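You operate a simulated robot arm through the tools that you are given. There is no shell and no other tool.

The job below is to be done with a simulated robot arm. You get a single attempt, and the scene is never put back.

Task
Split the two tubes at CROSS: the first to STORE, the second to TEST.
Fine: release them one at a time; stop once both are there.

The check looks at the end state, three seconds after you hand in, the way a careful person would. Anything else that was tipped, shoved, dropped, spilled or broken makes it a failure.

Robot
A 7-joint arm with a two-finger parallel gripper, fixed in place. Base frame: the origin is on the floor under the middle of its stand, x ahead of it, y to its left, z up. Readings come in m, degrees, newtons and seconds.
With the tool pointing down near the work surface it reaches from about 0.16 to 0.68 m from the base axis. Its first joint turns from -66.0 to 66.0 degrees. Payload 2.4 kg.
Tool frame: the origin (TCP) lies between the finger pads and is the grasp point; the fingertips stand 0.03 m ahead of it; z points along the fingers, y is the line along which they close. The gripper opens to 0.094 m. The fingers are 0.028 m wide and 0.01 m thick; the gripper's body (0.05 by 0.096 m) begins 0.055 m behind the TCP.
Orientation is told as [roll, pitch, yaw] about the base's x, y, z axes, in that order, counted from this pose: with the fingers straight down and closing along the base's y, the tool's x points along the base's -x, its y along +y and its z along -z.

Tools
- The arm moves only by the tool nudge_tool. Its argument "steps" is a list of rows, each a list of 6 numbers: the shift along the base's x, y, z in units of 300 mm (1.0 is 300 mm), then the turn, a rotation vector about the base's x, y, z in units of 60 degrees (1.0 is 60 degrees). In form: [[tx, ty, tz, ax, ay, az], ...]. A call has 1 to 20 rows; each row is the pose to reach, as a shift and turn from the pose commanded when the call began. "hand" is the opening, from 0 (shut) to 1 (fully open), set as the call begins (left out, the last holds). A call with a number of a shift or a turn outside -1 to 1 is refused whole. Rows are played at 5 a second. More than 0.05 m and 8.6 degrees between two rows, or a gripper value outside its range, and nothing of the call is played. A pose out of reach is approached as far as the arm can. The call stops where the force on the tool passes 40 N (or 10 N more than at its start, if that is more) or the arm is blocked; 0.2 s more then pass. Each finger travels about 0.153 m/s and halts on what it meets, pressing with about 36 N; the grip force reading is that of the motor and also rises with nothing between the fingers. The clock runs only during rows and for 0.2 s after the last one: add rows that repeat a pose to give the fingers time. It gives the time, the measured TCP pose, the force on the tool (base axes), the opening and the grip force at its end, in the units of the frame above (readings bear some noise), with the torque about the TCP (base axes, N m) and any sound that the robot's microphone picked up.
- Cameras (640 x 400 px; columns grow to the right, rows downward): "scene" is fixed at [0.0426, 0.4835, 1.4374]; the picture's right is [-0.68, -0.74, 0.00], its down [-0.45, 0.42, -0.79] and it looks along [0.58, -0.53, -0.61] (base axes); focal length 229 px, centre (320, 200). "wrist" rides on the gripper at [0.076, 0.014, -0.103] in the tool frame; the picture's right is [-0.18, 0.98, 0.00], its down [-0.75, -0.14, -0.64] and it looks along [-0.63, -0.12, 0.77] (tool axes); focal length 243 px, centre (320, 200). There is no depth. A picture from a camera that has moved, and an enlarged one, comes with that camera's place and axes in the base frame and with its lens.
- capture(camera): a new picture of that camera. No time passes.
- enlarge(camera, box): a new picture of the part [left, top, right, bottom] of that camera's present view, enlarged. No time passes.
- job_done(): hands the job in; it is judged then, once.

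Nothing tells you positions but the pictures and the camera data. Unless the task says otherwise, let go and move clear before handing in.

The tools are called after ">>>" as a command line: name --pt "numbers of a row" for each row, then --argument value for the rest, lists and objects as JSON in quotes. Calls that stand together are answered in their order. nudge_tool: Moves the arm, as the interface text tells. Its arguments: {"type":"object","properties":{"steps":{"type":"array","items":{"type":"array","items":{"type":"number"}}},"hand":{"type":"number"}},"required":["steps"]} The other tools are called the same way: capture (camera) takes a picture; enlarge (camera, box) takes an enlarged picture of a part of a camera's view; job_done () hands the job in.

At the start:

```text
clock: 0.0
tcp_pos: [0.4473, 0.0374, 1.2907]
tcp_rot: [-0.1, -0.1, 0.1]
ft_force: [1.5, 0.4, -0.1]
moment: [0.01, -0.01, 0.01]
opening: 0.0937
grip_force: 0.0
```

scene: 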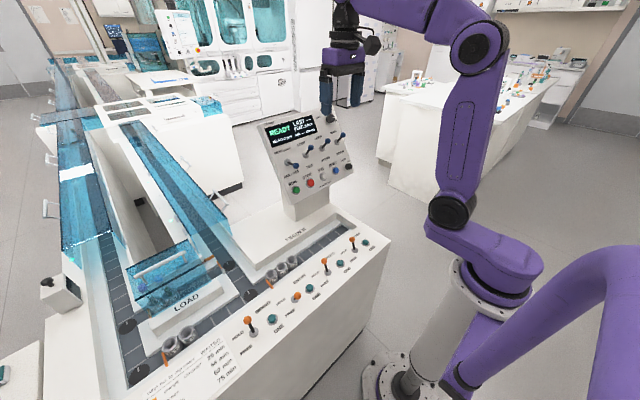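
wrist: 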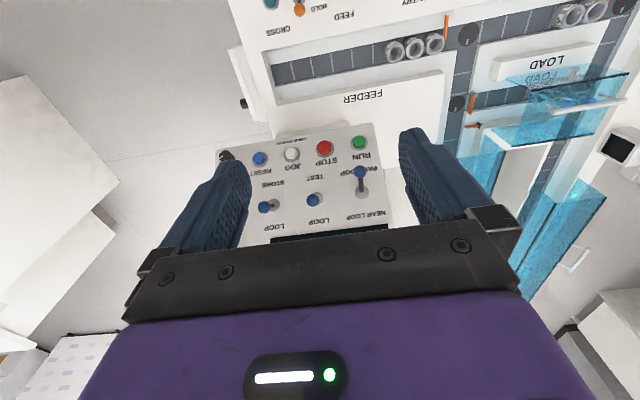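

I see a conveyor/track machine with a control panel (levers and buttons), tubes sitting in tracks, and labels along the deck. I'll look closer at each part before moving.

>>> enlarge --camera "scene" --box '[240, 100, 370, 220]'

>>> enlarge --camera "scene" --box '[220, 210, 400, 330]'

>>> enlarge --camera "scene" --box '[100, 230, 280, 400]'

>>> enlarge --camera "scene" --box '[20, 40, 260, 260]'

>>> enlarge --camera "wrist" --box '[200, 110, 420, 250]'

>>> enlarge --camera "wrist" --box '[230, 0, 640, 130]'

```text
3.33 times, centred on (305, 160) of scene
camera zoom: at [0.0426, 0.4835, 1.4374], right [-0.68, -0.74, 0.0], down [-0.45, 0.42, -0.79], along [0.58, -0.53, -0.61], focal length 765 px, centre (370, 333)
```

zoom: 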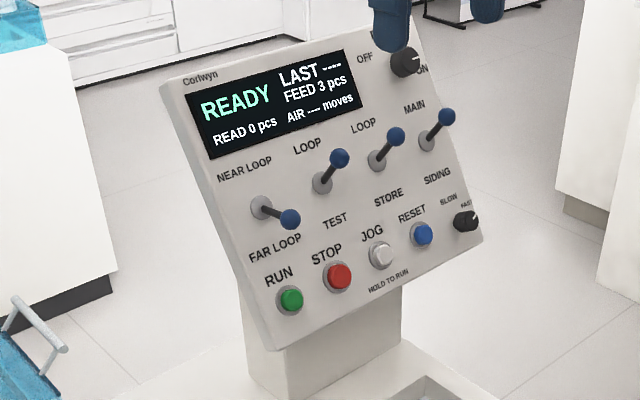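

```text
3.33 times, centred on (310, 270) of scene
camera zoom: at [0.0426, 0.4835, 1.4374], right [-0.68, -0.74, 0.0], down [-0.45, 0.42, -0.79], along [0.58, -0.53, -0.61], focal length 765 px, centre (353, -33)
```

zoom: 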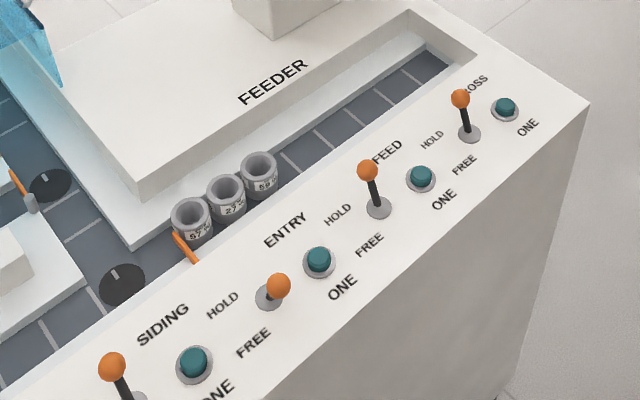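

```text
2.35 times, centred on (190, 315) of scene
camera zoom: at [0.0426, 0.4835, 1.4374], right [-0.68, -0.74, 0.0], down [-0.45, 0.42, -0.79], along [0.58, -0.53, -0.61], focal length 540 px, centre (626, -71)
```

zoom: 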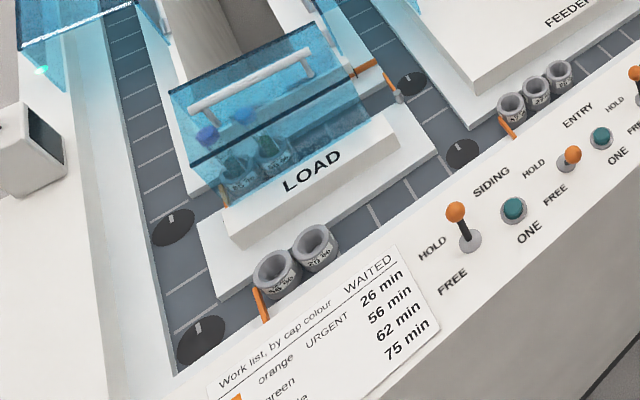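

```text
1.82 times, centred on (140, 150) of scene
camera zoom: at [0.0426, 0.4835, 1.4374], right [-0.68, -0.74, 0.0], down [-0.45, 0.42, -0.79], along [0.58, -0.53, -0.61], focal length 417 px, centre (647, 291)
```

zoom: 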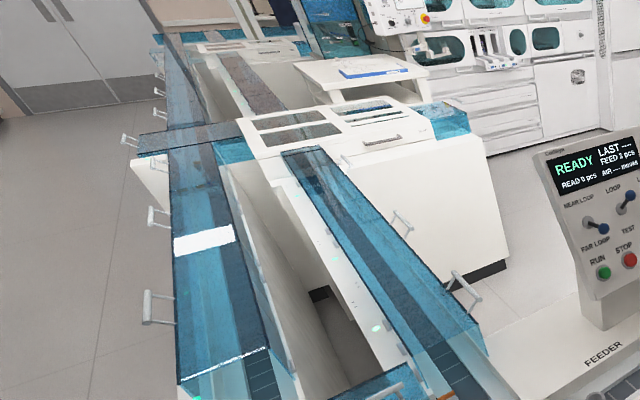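

```text
2.86 times, centred on (310, 180) of wrist
camera zoom: at [0.3704, 0.0509, 1.3925], right [0.18, 0.98, 0.0], down [0.75, -0.14, 0.64], along [0.63, -0.12, -0.77], focal length 693 px, centre (349, 257)
```

zoom: 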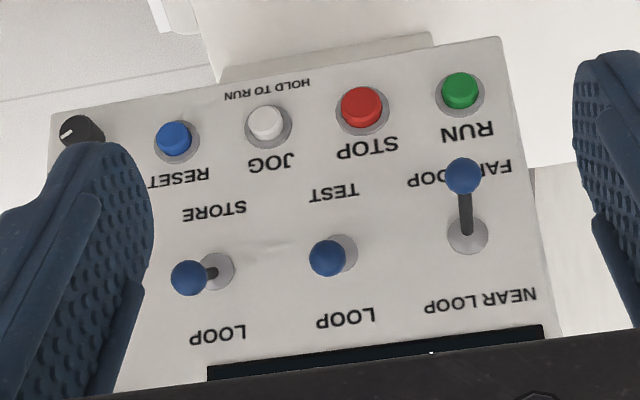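

```text
1.56 times, centred on (435, 65) of wrist
camera zoom: at [0.3704, 0.0509, 1.3925], right [0.18, 0.98, 0.0], down [0.75, -0.14, 0.64], along [0.63, -0.12, -0.77], focal length 379 px, centre (140, 411)
```

zoom: 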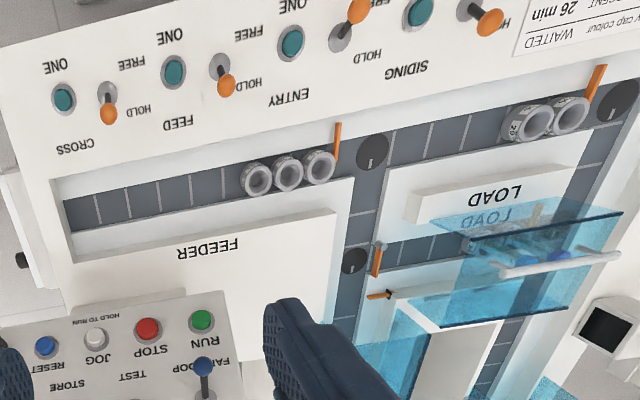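

I see a deck with four gates (SIDING, ENTRY, FEED, CROSS) each with a HOLD/FREE lever and ONE button, and an upper panel with route switches. I need to find where the CROSS gate and its two tubes are, so I'll look more closely.

>>> enlarge --camera "scene" --box '[110, 230, 240, 320]'

>>> enlarge --camera "scene" --box '[40, 40, 140, 120]'

>>> enlarge --camera "scene" --box '[40, 140, 140, 260]'

>>> enlarge --camera "scene" --box '[120, 80, 250, 200]'

>>> enlarge --camera "scene" --box '[100, 310, 260, 400]'

>>> enlarge --camera "scene" --box '[255, 110, 355, 170]'

>>> enlarge --camera "scene" --box '[370, 50, 570, 150]'

>>> enlarge --camera "wrist" --box '[440, 60, 640, 190]'

```text
4.44 times, centred on (175, 275) of scene
camera zoom: at [0.0426, 0.4835, 1.4374], right [-0.68, -0.74, 0.0], down [-0.45, 0.42, -0.79], along [0.58, -0.53, -0.61], focal length 1019 px, centre (964, -133)
```

zoom: 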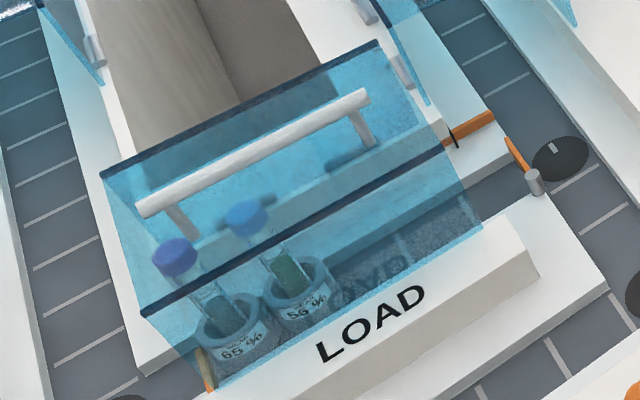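

```text
5.00 times, centred on (90, 80) of scene
camera zoom: at [0.0426, 0.4835, 1.4374], right [-0.68, -0.74, 0.0], down [-0.45, 0.42, -0.79], along [0.58, -0.53, -0.61], focal length 1147 px, centre (1470, 800)
```

zoom: 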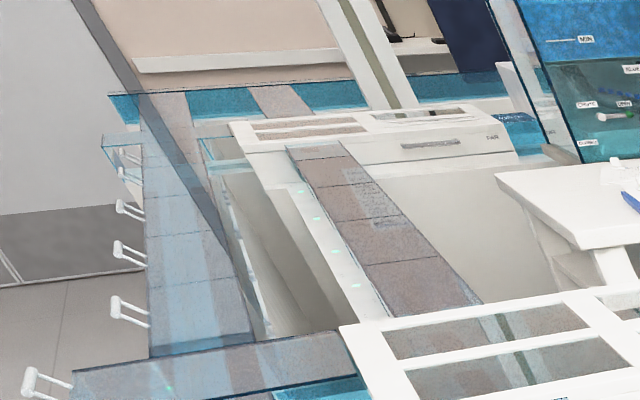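

```text
3.33 times, centred on (90, 200) of scene
camera zoom: at [0.0426, 0.4835, 1.4374], right [-0.68, -0.74, 0.0], down [-0.45, 0.42, -0.79], along [0.58, -0.53, -0.61], focal length 765 px, centre (1087, 200)
```

zoom: 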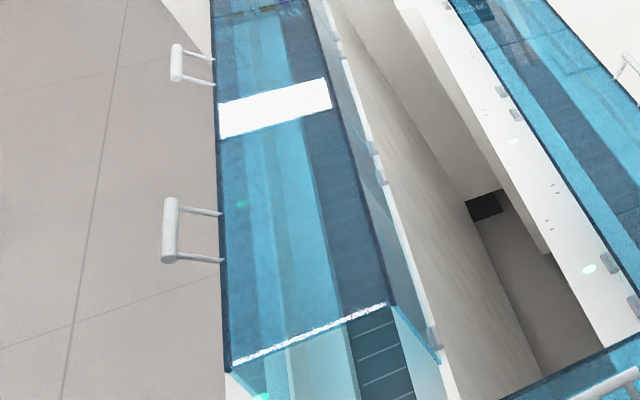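

```text
3.33 times, centred on (185, 140) of scene
camera zoom: at [0.0426, 0.4835, 1.4374], right [-0.68, -0.74, 0.0], down [-0.45, 0.42, -0.79], along [0.58, -0.53, -0.61], focal length 765 px, centre (770, 400)
```

zoom: 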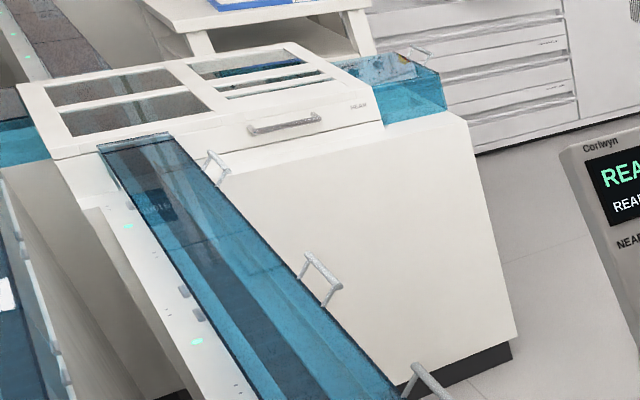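

```text
4.00 times, centred on (180, 355) of scene
camera zoom: at [0.0426, 0.4835, 1.4374], right [-0.68, -0.74, 0.0], down [-0.45, 0.42, -0.79], along [0.58, -0.53, -0.61], focal length 918 px, centre (880, -420)
```

zoom: 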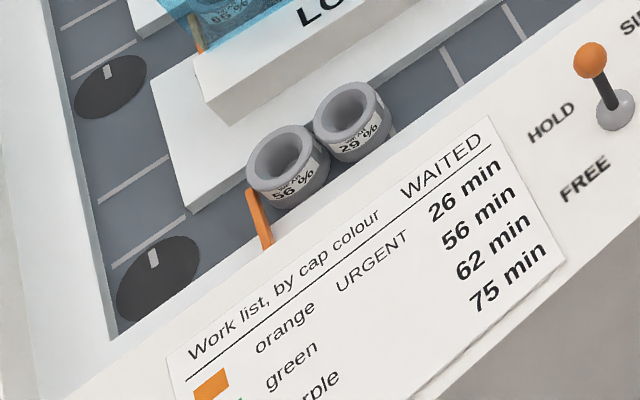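

```text
6.40 times, centred on (305, 140) of scene
camera zoom: at [0.0426, 0.4835, 1.4374], right [-0.68, -0.74, 0.0], down [-0.45, 0.42, -0.79], along [0.58, -0.53, -0.61], focal length 1468 px, centre (416, 584)
```

zoom: 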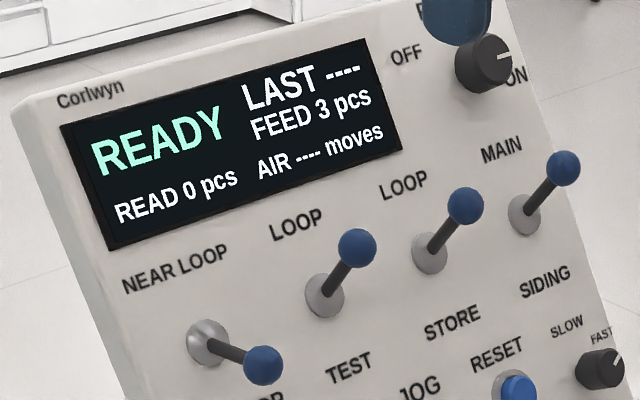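

```text
3.20 times, centred on (470, 100) of scene
camera zoom: at [0.0426, 0.4835, 1.4374], right [-0.68, -0.74, 0.0], down [-0.45, 0.42, -0.79], along [0.58, -0.53, -0.61], focal length 734 px, centre (-160, 520)
```

zoom: 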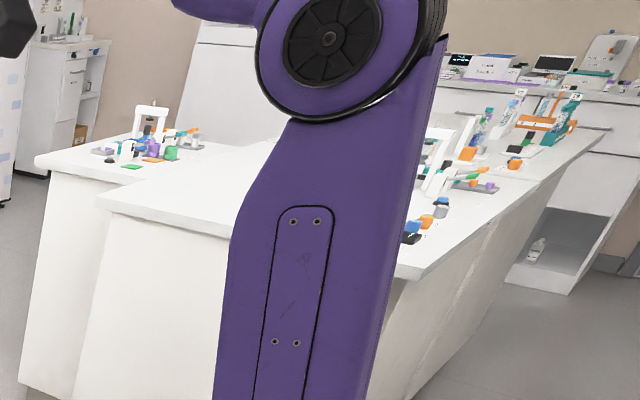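

```text
3.08 times, centred on (540, 125) of wrist
camera zoom: at [0.3704, 0.0509, 1.3925], right [0.18, 0.98, 0.0], down [0.75, -0.14, 0.64], along [0.63, -0.12, -0.77], focal length 746 px, centre (-357, 431)
```

zoom: 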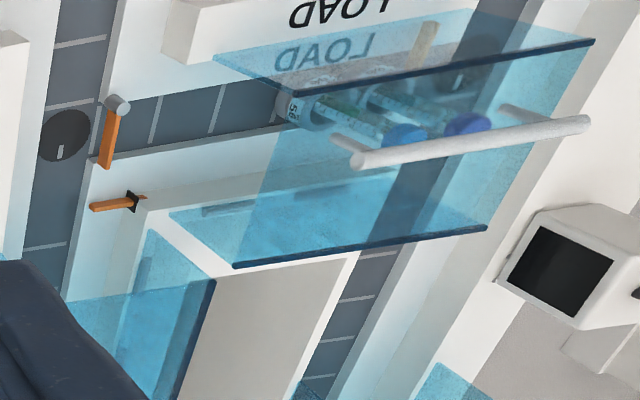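

The LOAD lane holds two tubes (purple cap first, then blue) against an orange gate, which I take to be the CROSS gate. The arm is blocking parts of the view, so I'll back off and tilt the wrist camera up to see the far track and the top of the panel.

>>> nudge_tool --pt "-0.1 0.06 0.04 0 -0.1 0" --pt "-0.2 0.12 0.08 0 -0.2 0" --pt "-0.3 0.18 0.12 0 -0.3 0" --pt "-0.4 0.24 0.16 0 -0.4 0" --pt "-0.5 0.3 0.2 0 -0.5 0"

>>> capture --camera "wrist"

>>> enlarge --camera "scene" --box '[250, 100, 370, 200]'

```text
clock: 1.2
tcp_pos: [0.3001, 0.1279, 1.3522]
tcp_rot: [0.0, -30.2, 0.0]
ft_force: [0.6, -0.8, -1.3]
moment: [0.03, 0.0, -0.02]
opening: 0.0939
grip_force: 0.0
```

```text
taken
camera wrist: at [0.1819, 0.1424, 1.4026], right [0.16, 0.98, 0.09], down [0.33, -0.14, 0.93], along [0.93, -0.12, -0.35], focal length 243 px, centre (320, 200)
```

wrist: 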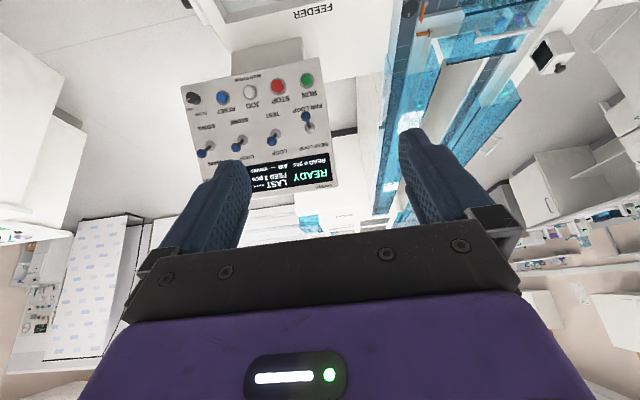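

```text
4.00 times, centred on (310, 150) of scene
camera zoom: at [0.0426, 0.4835, 1.4374], right [-0.68, -0.74, 0.0], down [-0.45, 0.42, -0.79], along [0.58, -0.53, -0.61], focal length 918 px, centre (360, 400)
```

zoom: 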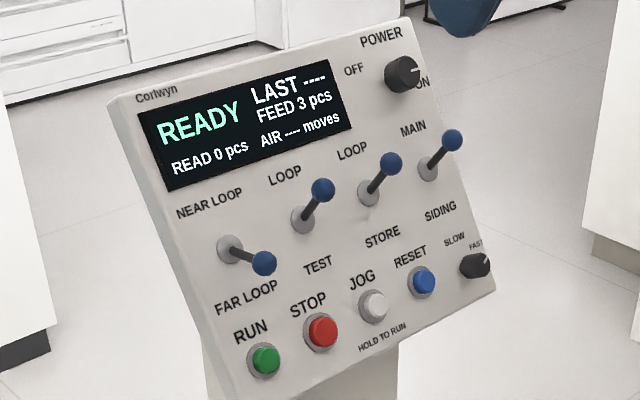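

The panel reads READY, power ON, FAR LOOP / LOOP / LOOP / MAIN selected. Next I move left to view the lanes and the LOAD area from better angles.

>>> nudge_tool --pt "0 0.15 0.02 0 0 0" --pt "0 0.3 0.04 0 0 0" --pt "0 0.45 0.06 0 0 0" --pt "0 0.6 0.08 0 0 0" --pt "0 0.75 0.1 0 0 0" --pt "0 0.9 0.12 0 0 0"

>>> capture --camera "wrist"

>>> capture --camera "scene"

```text
clock: 2.6
tcp_pos: [0.2946, 0.3956, 1.389]
tcp_rot: [-0.1, -30.1, 0.0]
ft_force: [-0.1, -0.2, 0.2]
moment: [-0.01, 0.02, 0.01]
opening: 0.0938
grip_force: 0.0
```

```text
taken
camera wrist: at [0.1782, 0.4102, 1.4381], right [0.16, 0.98, 0.09], down [0.33, -0.14, 0.93], along [0.93, -0.12, -0.35], focal length 243 px, centre (320, 200)
```

wrist: 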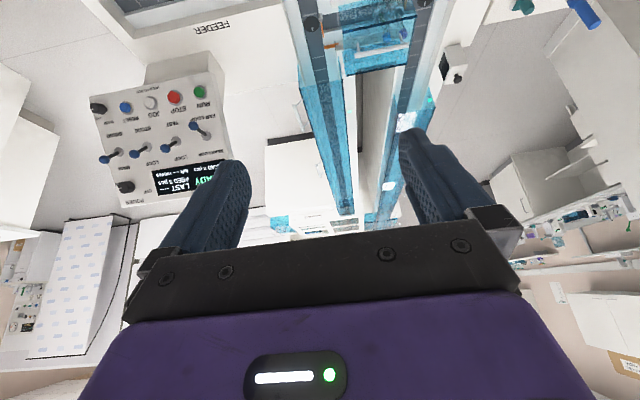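

```text
taken
```

scene: 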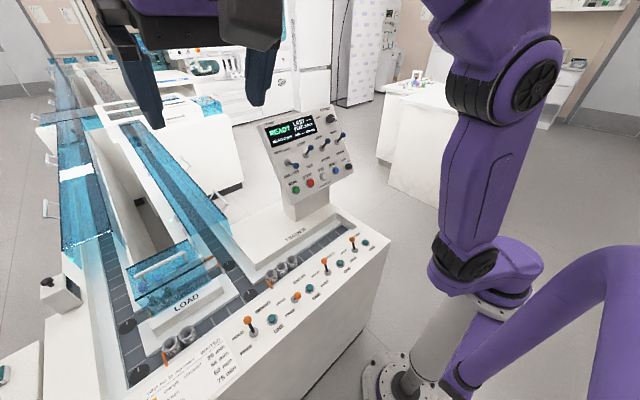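

>>> enlarge --camera "wrist" --box '[250, 60, 450, 250]'

>>> enlarge --camera "wrist" --box '[280, 0, 480, 80]'

>>> enlarge --camera "wrist" --box '[250, 180, 420, 245]'

>>> enlarge --camera "wrist" --box '[80, 70, 250, 210]'

>>> enlarge --camera "scene" --box '[40, 40, 110, 90]'

>>> enlarge --camera "scene" --box '[30, 90, 130, 190]'

```text
2.11 times, centred on (350, 155) of wrist
camera zoom: at [0.1782, 0.4102, 1.4381], right [0.16, 0.98, 0.09], down [0.33, -0.14, 0.93], along [0.93, -0.12, -0.35], focal length 511 px, centre (257, 295)
```

zoom: 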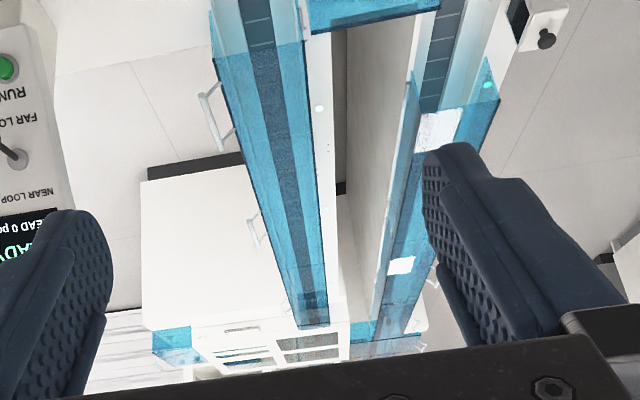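

```text
3.20 times, centred on (380, 40) of wrist
camera zoom: at [0.1782, 0.4102, 1.4381], right [0.16, 0.98, 0.09], down [0.33, -0.14, 0.93], along [0.93, -0.12, -0.35], focal length 776 px, centre (128, 712)
```

zoom: 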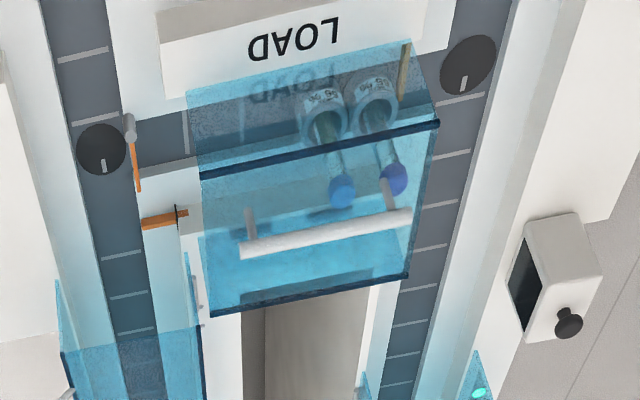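

```text
3.76 times, centred on (335, 212) of wrist
camera zoom: at [0.1782, 0.4102, 1.4381], right [0.16, 0.98, 0.09], down [0.33, -0.14, 0.93], along [0.93, -0.12, -0.35], focal length 913 px, centre (264, 153)
```

zoom: 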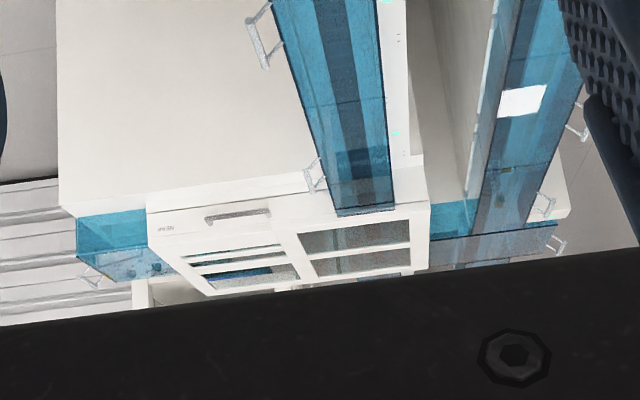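

```text
2.86 times, centred on (165, 140) of wrist
camera zoom: at [0.1782, 0.4102, 1.4381], right [0.16, 0.98, 0.09], down [0.33, -0.14, 0.93], along [0.93, -0.12, -0.35], focal length 693 px, centre (763, 371)
```

zoom: 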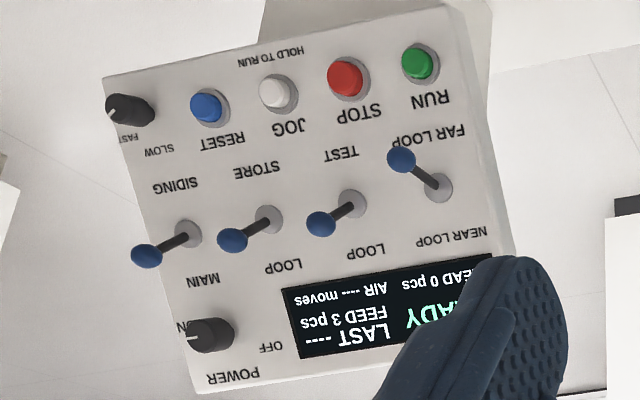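

```text
8.00 times, centred on (75, 65) of scene
camera zoom: at [0.0426, 0.4835, 1.4373], right [-0.68, -0.74, 0.0], down [-0.45, 0.42, -0.79], along [0.58, -0.53, -0.61], focal length 1835 px, centre (2280, 1280)
```

zoom: 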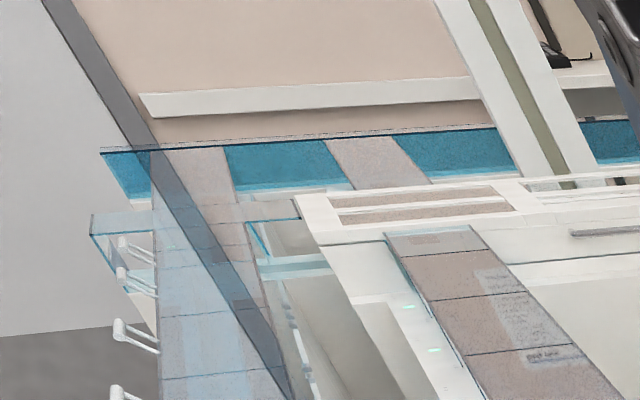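

```text
4.00 times, centred on (80, 140) of scene
camera zoom: at [0.0426, 0.4835, 1.4373], right [-0.68, -0.74, 0.0], down [-0.45, 0.42, -0.79], along [0.58, -0.53, -0.61], focal length 918 px, centre (1280, 440)
```

zoom: 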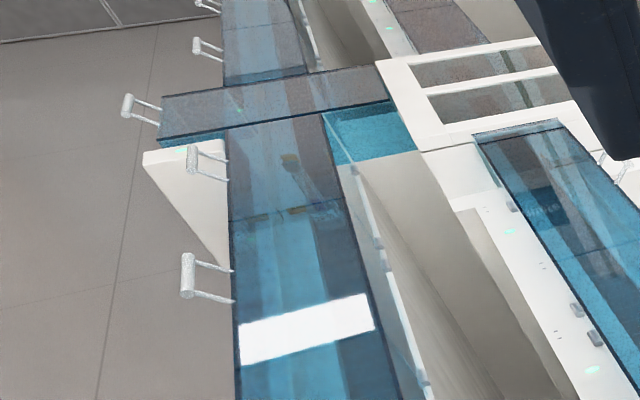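

>>> enlarge --camera "scene" --box '[60, 110, 110, 150]'

>>> enlarge --camera "scene" --box '[35, 80, 135, 130]'

>>> enlarge --camera "scene" --box '[55, 50, 115, 90]'

>>> enlarge --camera "scene" --box '[120, 110, 180, 160]'

>>> enlarge --camera "scene" --box '[50, 150, 130, 250]'

```text
10.00 times, centred on (85, 130) of scene
camera zoom: at [0.0426, 0.4835, 1.4373], right [-0.68, -0.74, 0.0], down [-0.45, 0.42, -0.79], along [0.58, -0.53, -0.61], focal length 2294 px, centre (2670, 900)
```

zoom: 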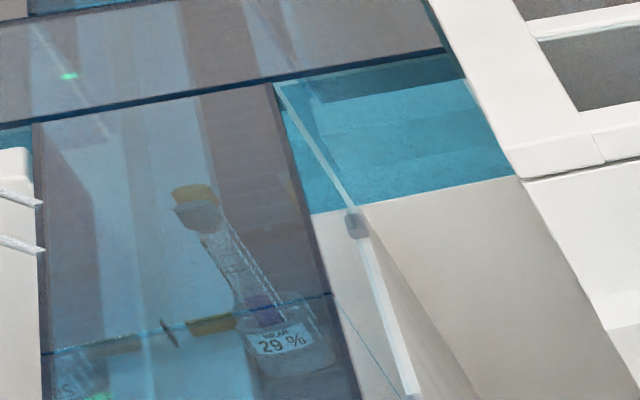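

```text
6.40 times, centred on (85, 105) of scene
camera zoom: at [0.0426, 0.4835, 1.4373], right [-0.68, -0.74, 0.0], down [-0.45, 0.42, -0.79], along [0.58, -0.53, -0.61], focal length 1468 px, centre (1824, 808)
```

zoom: 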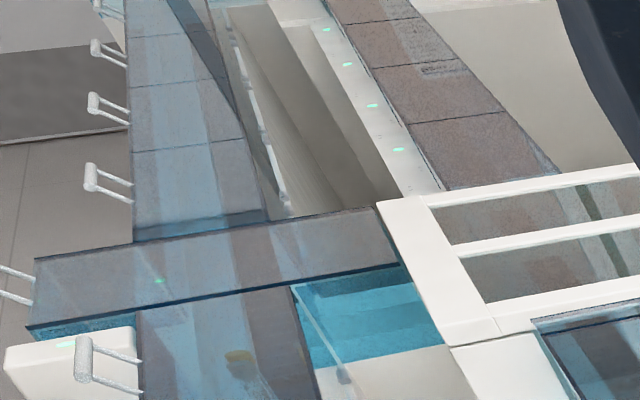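

```text
10.00 times, centred on (85, 70) of scene
camera zoom: at [0.0426, 0.4835, 1.4373], right [-0.68, -0.74, 0.0], down [-0.45, 0.42, -0.79], along [0.58, -0.53, -0.61], focal length 2294 px, centre (2670, 1500)
```

zoom: 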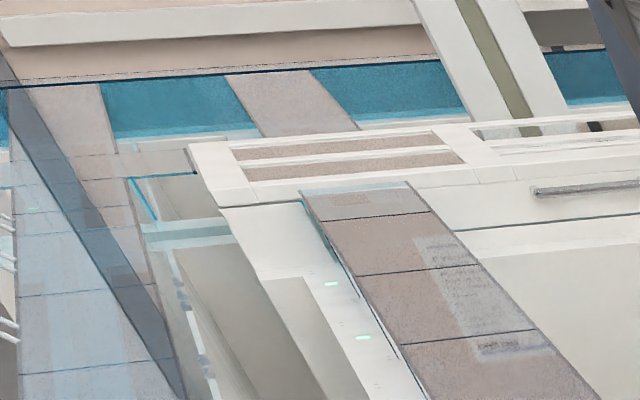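

```text
8.00 times, centred on (150, 135) of scene
camera zoom: at [0.0426, 0.4835, 1.4373], right [-0.68, -0.74, 0.0], down [-0.45, 0.42, -0.79], along [0.58, -0.53, -0.61], focal length 1835 px, centre (1680, 720)
```

zoom: 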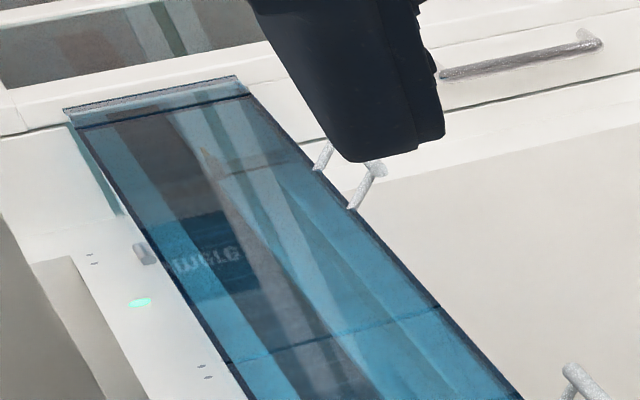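

```text
4.00 times, centred on (90, 200) of scene
camera zoom: at [0.0426, 0.4835, 1.4373], right [-0.68, -0.74, 0.0], down [-0.45, 0.42, -0.79], along [0.58, -0.53, -0.61], focal length 918 px, centre (1240, 200)
```

zoom: 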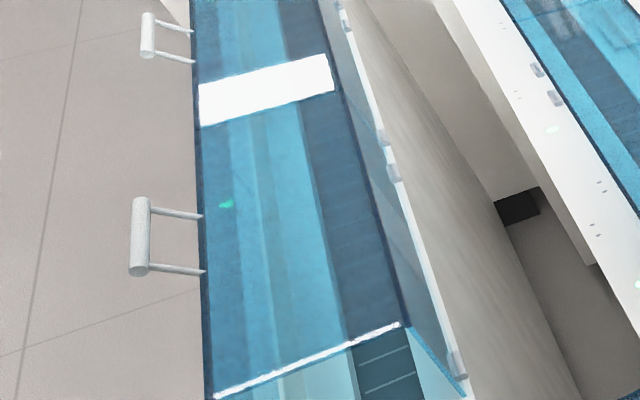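

There is another tube (orange cap) far down the left lane at an orange gate around x≈2.2 m, so I must work out which gate is really CROSS. I'll close the fingers and shift the wrist camera for a clear look down the lane.

>>> nudge_tool --pt "0 0 0.1 0 0.05 0" --pt "0 0 0.2 0 0.05 0" --pt "0 0 0.3 0 0.05 0" --pt "0 0 0.3 0 0.05 0" --hand 0

>>> capture --camera "wrist"

```text
clock: 3.6
tcp_pos: [0.3, 0.3888, 1.4054]
tcp_rot: [-0.2, -27.0, 0.1]
ft_force: [-0.3, 0.3, 0.6]
moment: [-0.02, 0.03, -0.02]
opening: 0.0001
grip_force: 33.2
out of reach, approached as far as the arm can: row 1, 2, 3, 4
```

```text
taken
camera wrist: at [0.1858, 0.4024, 1.4626], right [0.16, 0.98, 0.08], down [0.38, -0.14, 0.92], along [0.91, -0.12, -0.39], focal length 243 px, centre (320, 200)
```

wrist: 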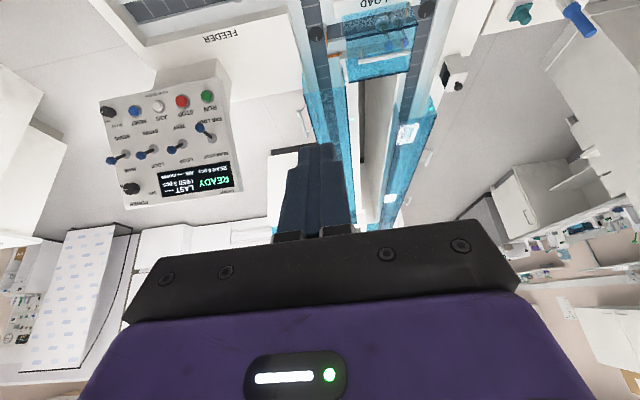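

>>> enlarge --camera "wrist" --box '[340, 150, 440, 240]'

>>> enlarge --camera "wrist" --box '[300, 0, 460, 100]'

>>> enlarge --camera "wrist" --box '[370, 180, 420, 230]'

```text
4.44 times, centred on (390, 195) of wrist
camera zoom: at [0.1858, 0.4024, 1.4626], right [0.16, 0.98, 0.08], down [0.38, -0.14, 0.92], along [0.91, -0.12, -0.39], focal length 1078 px, centre (9, 222)
```

zoom: 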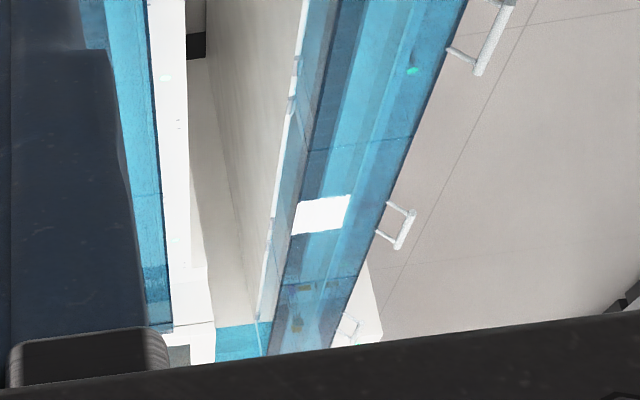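

```text
4.00 times, centred on (380, 50) of wrist
camera zoom: at [0.1858, 0.4024, 1.4626], right [0.16, 0.98, 0.08], down [0.38, -0.14, 0.92], along [0.91, -0.12, -0.39], focal length 970 px, centre (80, 800)
```

zoom: 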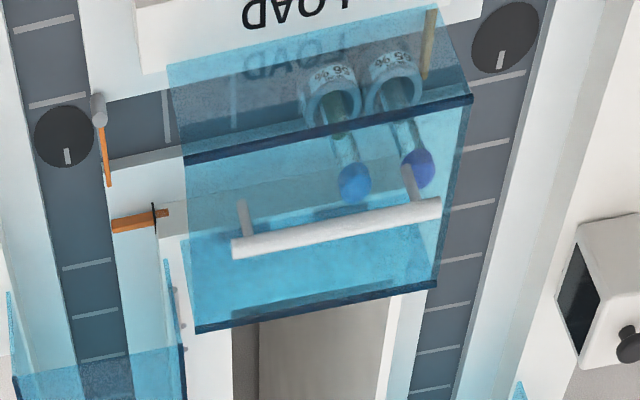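

```text
8.00 times, centred on (395, 205) of wrist
camera zoom: at [0.1858, 0.4024, 1.4626], right [0.16, 0.98, 0.08], down [0.38, -0.14, 0.92], along [0.91, -0.12, -0.39], focal length 1941 px, centre (-280, 160)
```

zoom: 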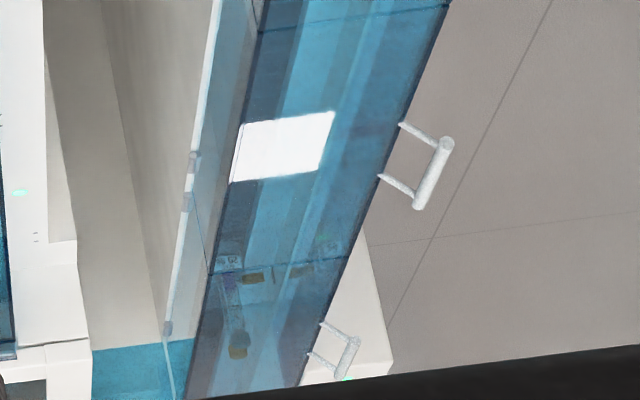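

The LOAD lane gate with exactly two tubes fits CROSS best, but I want a closer look at the lane mouth, the swing arm, and gate blades. I'll lower and level the wrist for a closer view.

>>> nudge_tool --pt "0.03 0 -0.14 0 0.075 0" --pt "0.06 0 -0.28 0 0.15 0" --pt "0.09 0 -0.42 0 0.225 0" --pt "0.12 0 -0.56 0 0.3 0" --pt "0.15 0 -0.7 0 0.375 0" --pt "0.18 0 -0.84 0 0.45 0" --hand 0

>>> capture --camera "wrist"

>>> capture --camera "scene"

```text
clock: 5.0
tcp_pos: [0.3589, 0.391, 1.1598]
tcp_rot: [0.0, -0.1, 0.1]
ft_force: [0.9, -0.4, 0.1]
moment: [0.01, 0.01, 0.02]
opening: 0.0001
grip_force: 32.6
```

```text
taken
camera wrist: at [0.2836, 0.4054, 1.2614], right [0.18, 0.98, 0.0], down [0.75, -0.14, 0.64], along [0.63, -0.12, -0.77], focal length 243 px, centre (320, 200)
```

wrist: 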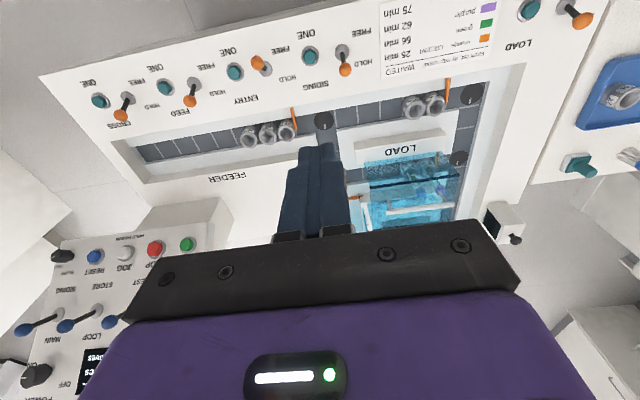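

```text
taken
```

scene: 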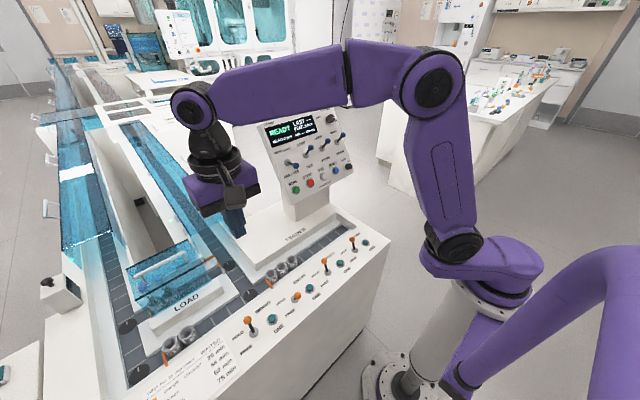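

There is a fifth gate station labelled LOAD at the left end of the deck, so the LOAD-lane tubes belong to the LOAD gate, not CROSS. I need to check the far gate on the left lane and look for a second tube there.

>>> enlarge --camera "scene" --box '[66, 128, 98, 148]'

>>> enlarge --camera "scene" --box '[60, 140, 110, 170]'

>>> enlarge --camera "scene" --box '[50, 100, 130, 150]'

>>> enlarge --camera "wrist" --box '[360, 0, 640, 180]'

>>> enlarge --camera "wrist" --box '[70, 30, 370, 180]'

>>> enlarge --camera "wrist" --box '[310, 80, 530, 250]'

```text
16.00 times, centred on (82, 138) of scene
camera zoom: at [0.0426, 0.4835, 1.4374], right [-0.68, -0.74, 0.0], down [-0.45, 0.42, -0.79], along [0.58, -0.53, -0.61], focal length 3670 px, centre (4128, 1192)
```

zoom: 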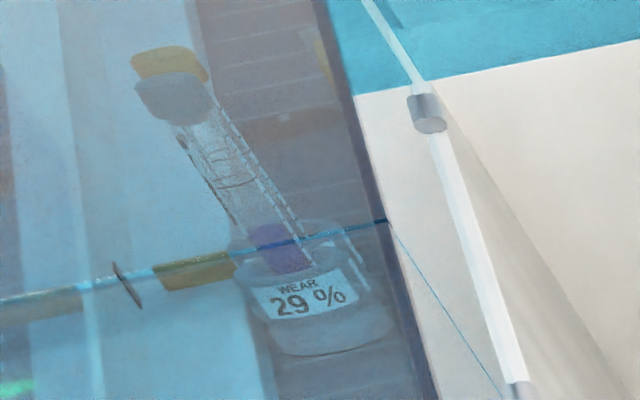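

```text
12.80 times, centred on (85, 155) of scene
camera zoom: at [0.0426, 0.4835, 1.4374], right [-0.68, -0.74, 0.0], down [-0.45, 0.42, -0.79], along [0.58, -0.53, -0.61], focal length 2936 px, centre (3328, 776)
```

zoom: 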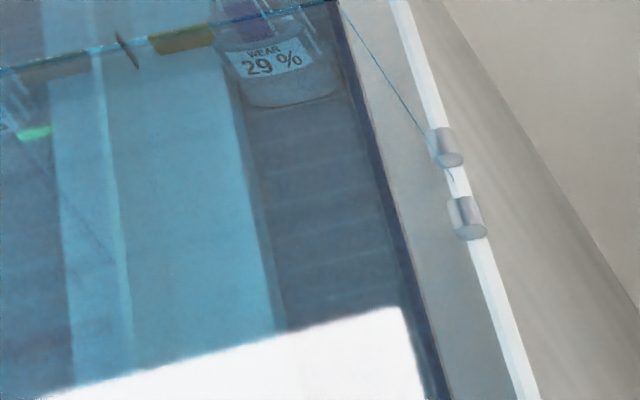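

```text
8.00 times, centred on (90, 125) of scene
camera zoom: at [0.0426, 0.4835, 1.4374], right [-0.68, -0.74, 0.0], down [-0.45, 0.42, -0.79], along [0.58, -0.53, -0.61], focal length 1835 px, centre (2160, 800)
```

zoom: 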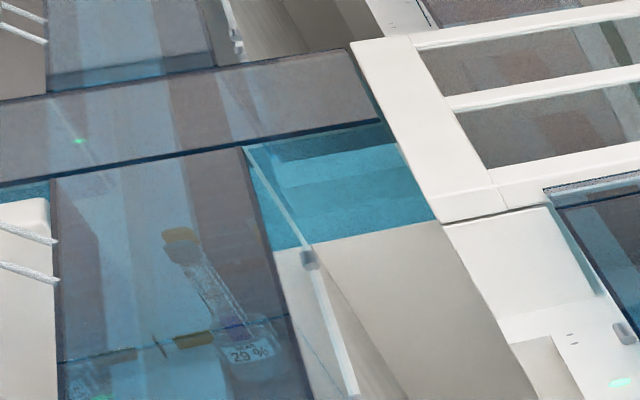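

```text
2.22 times, centred on (500, 90) of wrist
camera zoom: at [0.2836, 0.4054, 1.2614], right [0.18, 0.98, 0.0], down [0.75, -0.14, 0.64], along [0.63, -0.12, -0.77], focal length 539 px, centre (-80, 444)
```

zoom: 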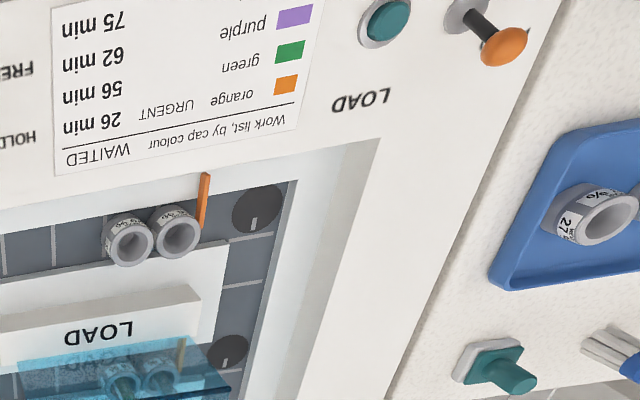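

```text
2.13 times, centred on (220, 105) of wrist
camera zoom: at [0.2836, 0.4054, 1.2614], right [0.18, 0.98, 0.0], down [0.75, -0.14, 0.64], along [0.63, -0.12, -0.77], focal length 518 px, centre (533, 403)
```

zoom: 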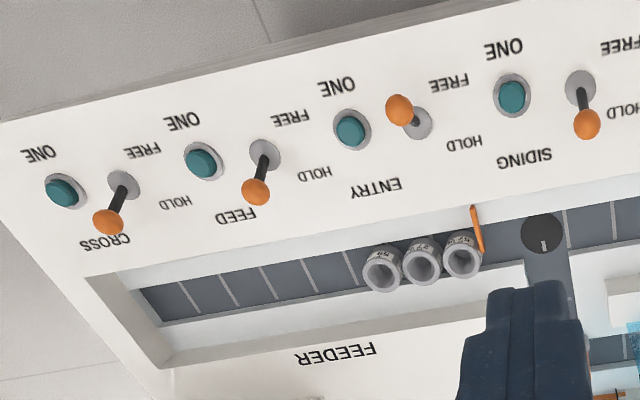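

```text
2.35 times, centred on (420, 165) of wrist
camera zoom: at [0.2836, 0.4054, 1.2614], right [0.18, 0.98, 0.0], down [0.75, -0.14, 0.64], along [0.63, -0.12, -0.77], focal length 571 px, centre (85, 282)
```

zoom: 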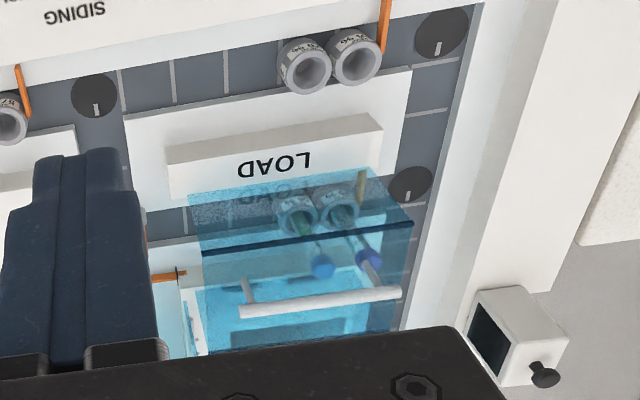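

>>> enlarge --camera "scene" --box '[30, 95, 80, 130]'

>>> enlarge --camera "scene" --box '[70, 90, 120, 125]'

>>> enlarge --camera "scene" --box '[95, 90, 155, 130]'

>>> enlarge --camera "scene" --box '[130, 85, 230, 135]'

>>> enlarge --camera "scene" --box '[45, 60, 95, 105]'

>>> enlarge --camera "scene" --box '[75, 60, 145, 105]'

>>> enlarge --camera "scene" --box '[40, 40, 100, 75]'

>>> enlarge --camera "scene" --box '[120, 60, 230, 110]'

```text
11.43 times, centred on (55, 112) of scene
camera zoom: at [0.0426, 0.4835, 1.4374], right [-0.68, -0.74, 0.0], down [-0.45, 0.42, -0.79], along [0.58, -0.53, -0.61], focal length 2621 px, centre (3349, 1200)
```

zoom: 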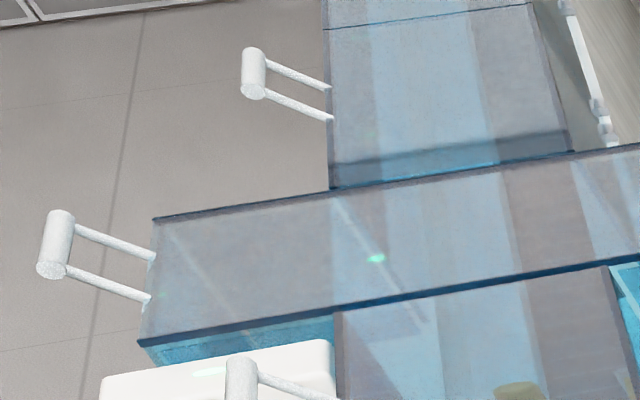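

```text
11.43 times, centred on (95, 108) of scene
camera zoom: at [0.0426, 0.4835, 1.4374], right [-0.68, -0.74, 0.0], down [-0.45, 0.42, -0.79], along [0.58, -0.53, -0.61], focal length 2621 px, centre (2891, 1257)
```

zoom: 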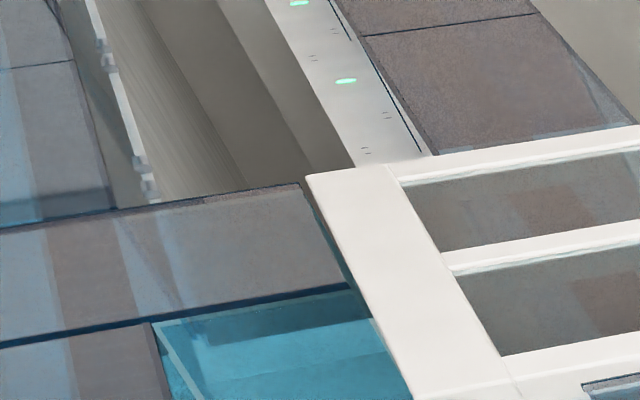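

```text
10.00 times, centred on (125, 110) of scene
camera zoom: at [0.0426, 0.4835, 1.4374], right [-0.68, -0.74, 0.0], down [-0.45, 0.42, -0.79], along [0.58, -0.53, -0.61], focal length 2294 px, centre (2270, 1100)
```

zoom: 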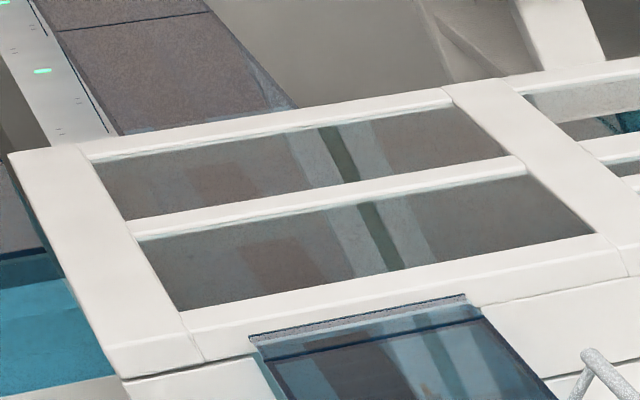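

```text
6.40 times, centred on (180, 110) of scene
camera zoom: at [0.0426, 0.4835, 1.4374], right [-0.68, -0.74, 0.0], down [-0.45, 0.42, -0.79], along [0.58, -0.53, -0.61], focal length 1468 px, centre (1216, 776)
```

zoom: 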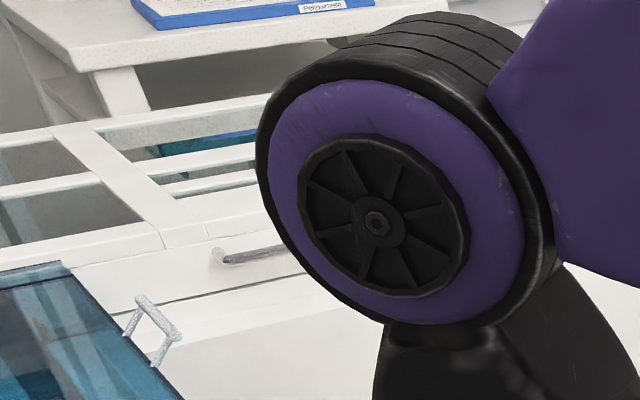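

```text
8.89 times, centred on (70, 82) of scene
camera zoom: at [0.0426, 0.4835, 1.4374], right [-0.68, -0.74, 0.0], down [-0.45, 0.42, -0.79], along [0.58, -0.53, -0.61], focal length 2039 px, centre (2542, 1244)
```

zoom: 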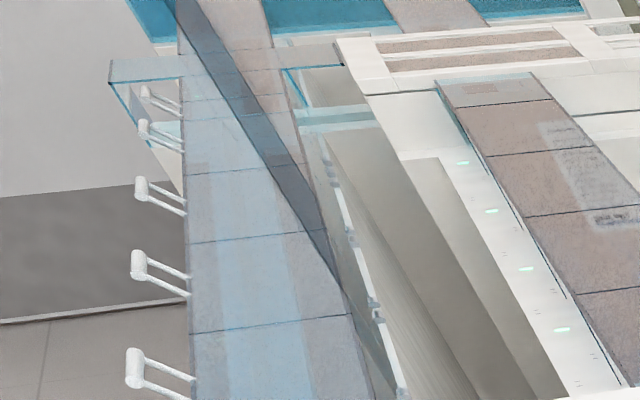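

```text
8.89 times, centred on (110, 82) of scene
camera zoom: at [0.0426, 0.4835, 1.4374], right [-0.68, -0.74, 0.0], down [-0.45, 0.42, -0.79], along [0.58, -0.53, -0.61], focal length 2039 px, centre (2187, 1244)
```

zoom: 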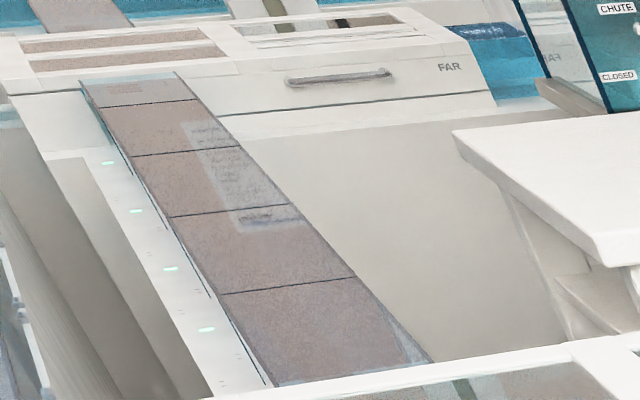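

```text
10.67 times, centred on (70, 58) of scene
camera zoom: at [0.0426, 0.4835, 1.4374], right [-0.68, -0.74, 0.0], down [-0.45, 0.42, -0.79], along [0.58, -0.53, -0.61], focal length 2447 px, centre (2987, 1720)
```

zoom: 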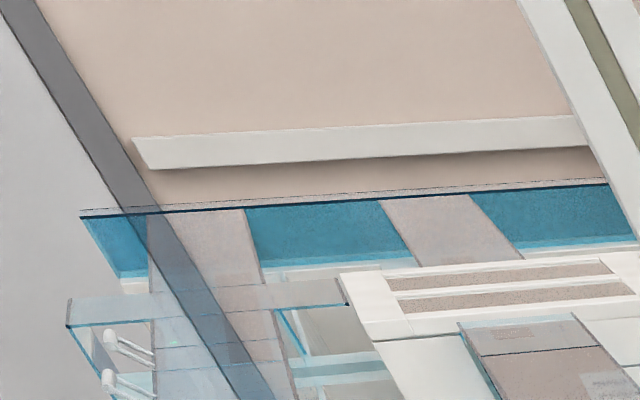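

```text
5.82 times, centred on (175, 85) of scene
camera zoom: at [0.0426, 0.4835, 1.4374], right [-0.68, -0.74, 0.0], down [-0.45, 0.42, -0.79], along [0.58, -0.53, -0.61], focal length 1334 px, centre (1164, 869)
```

zoom: 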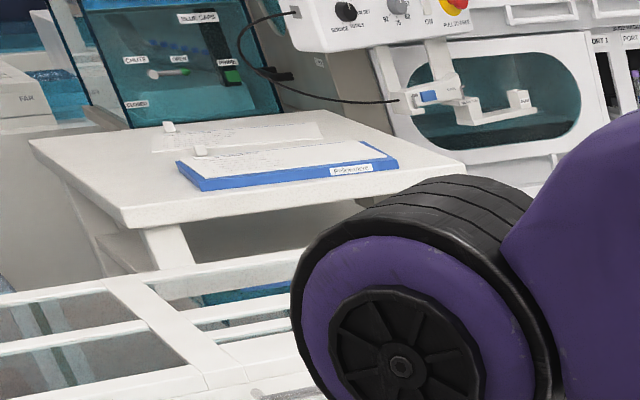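

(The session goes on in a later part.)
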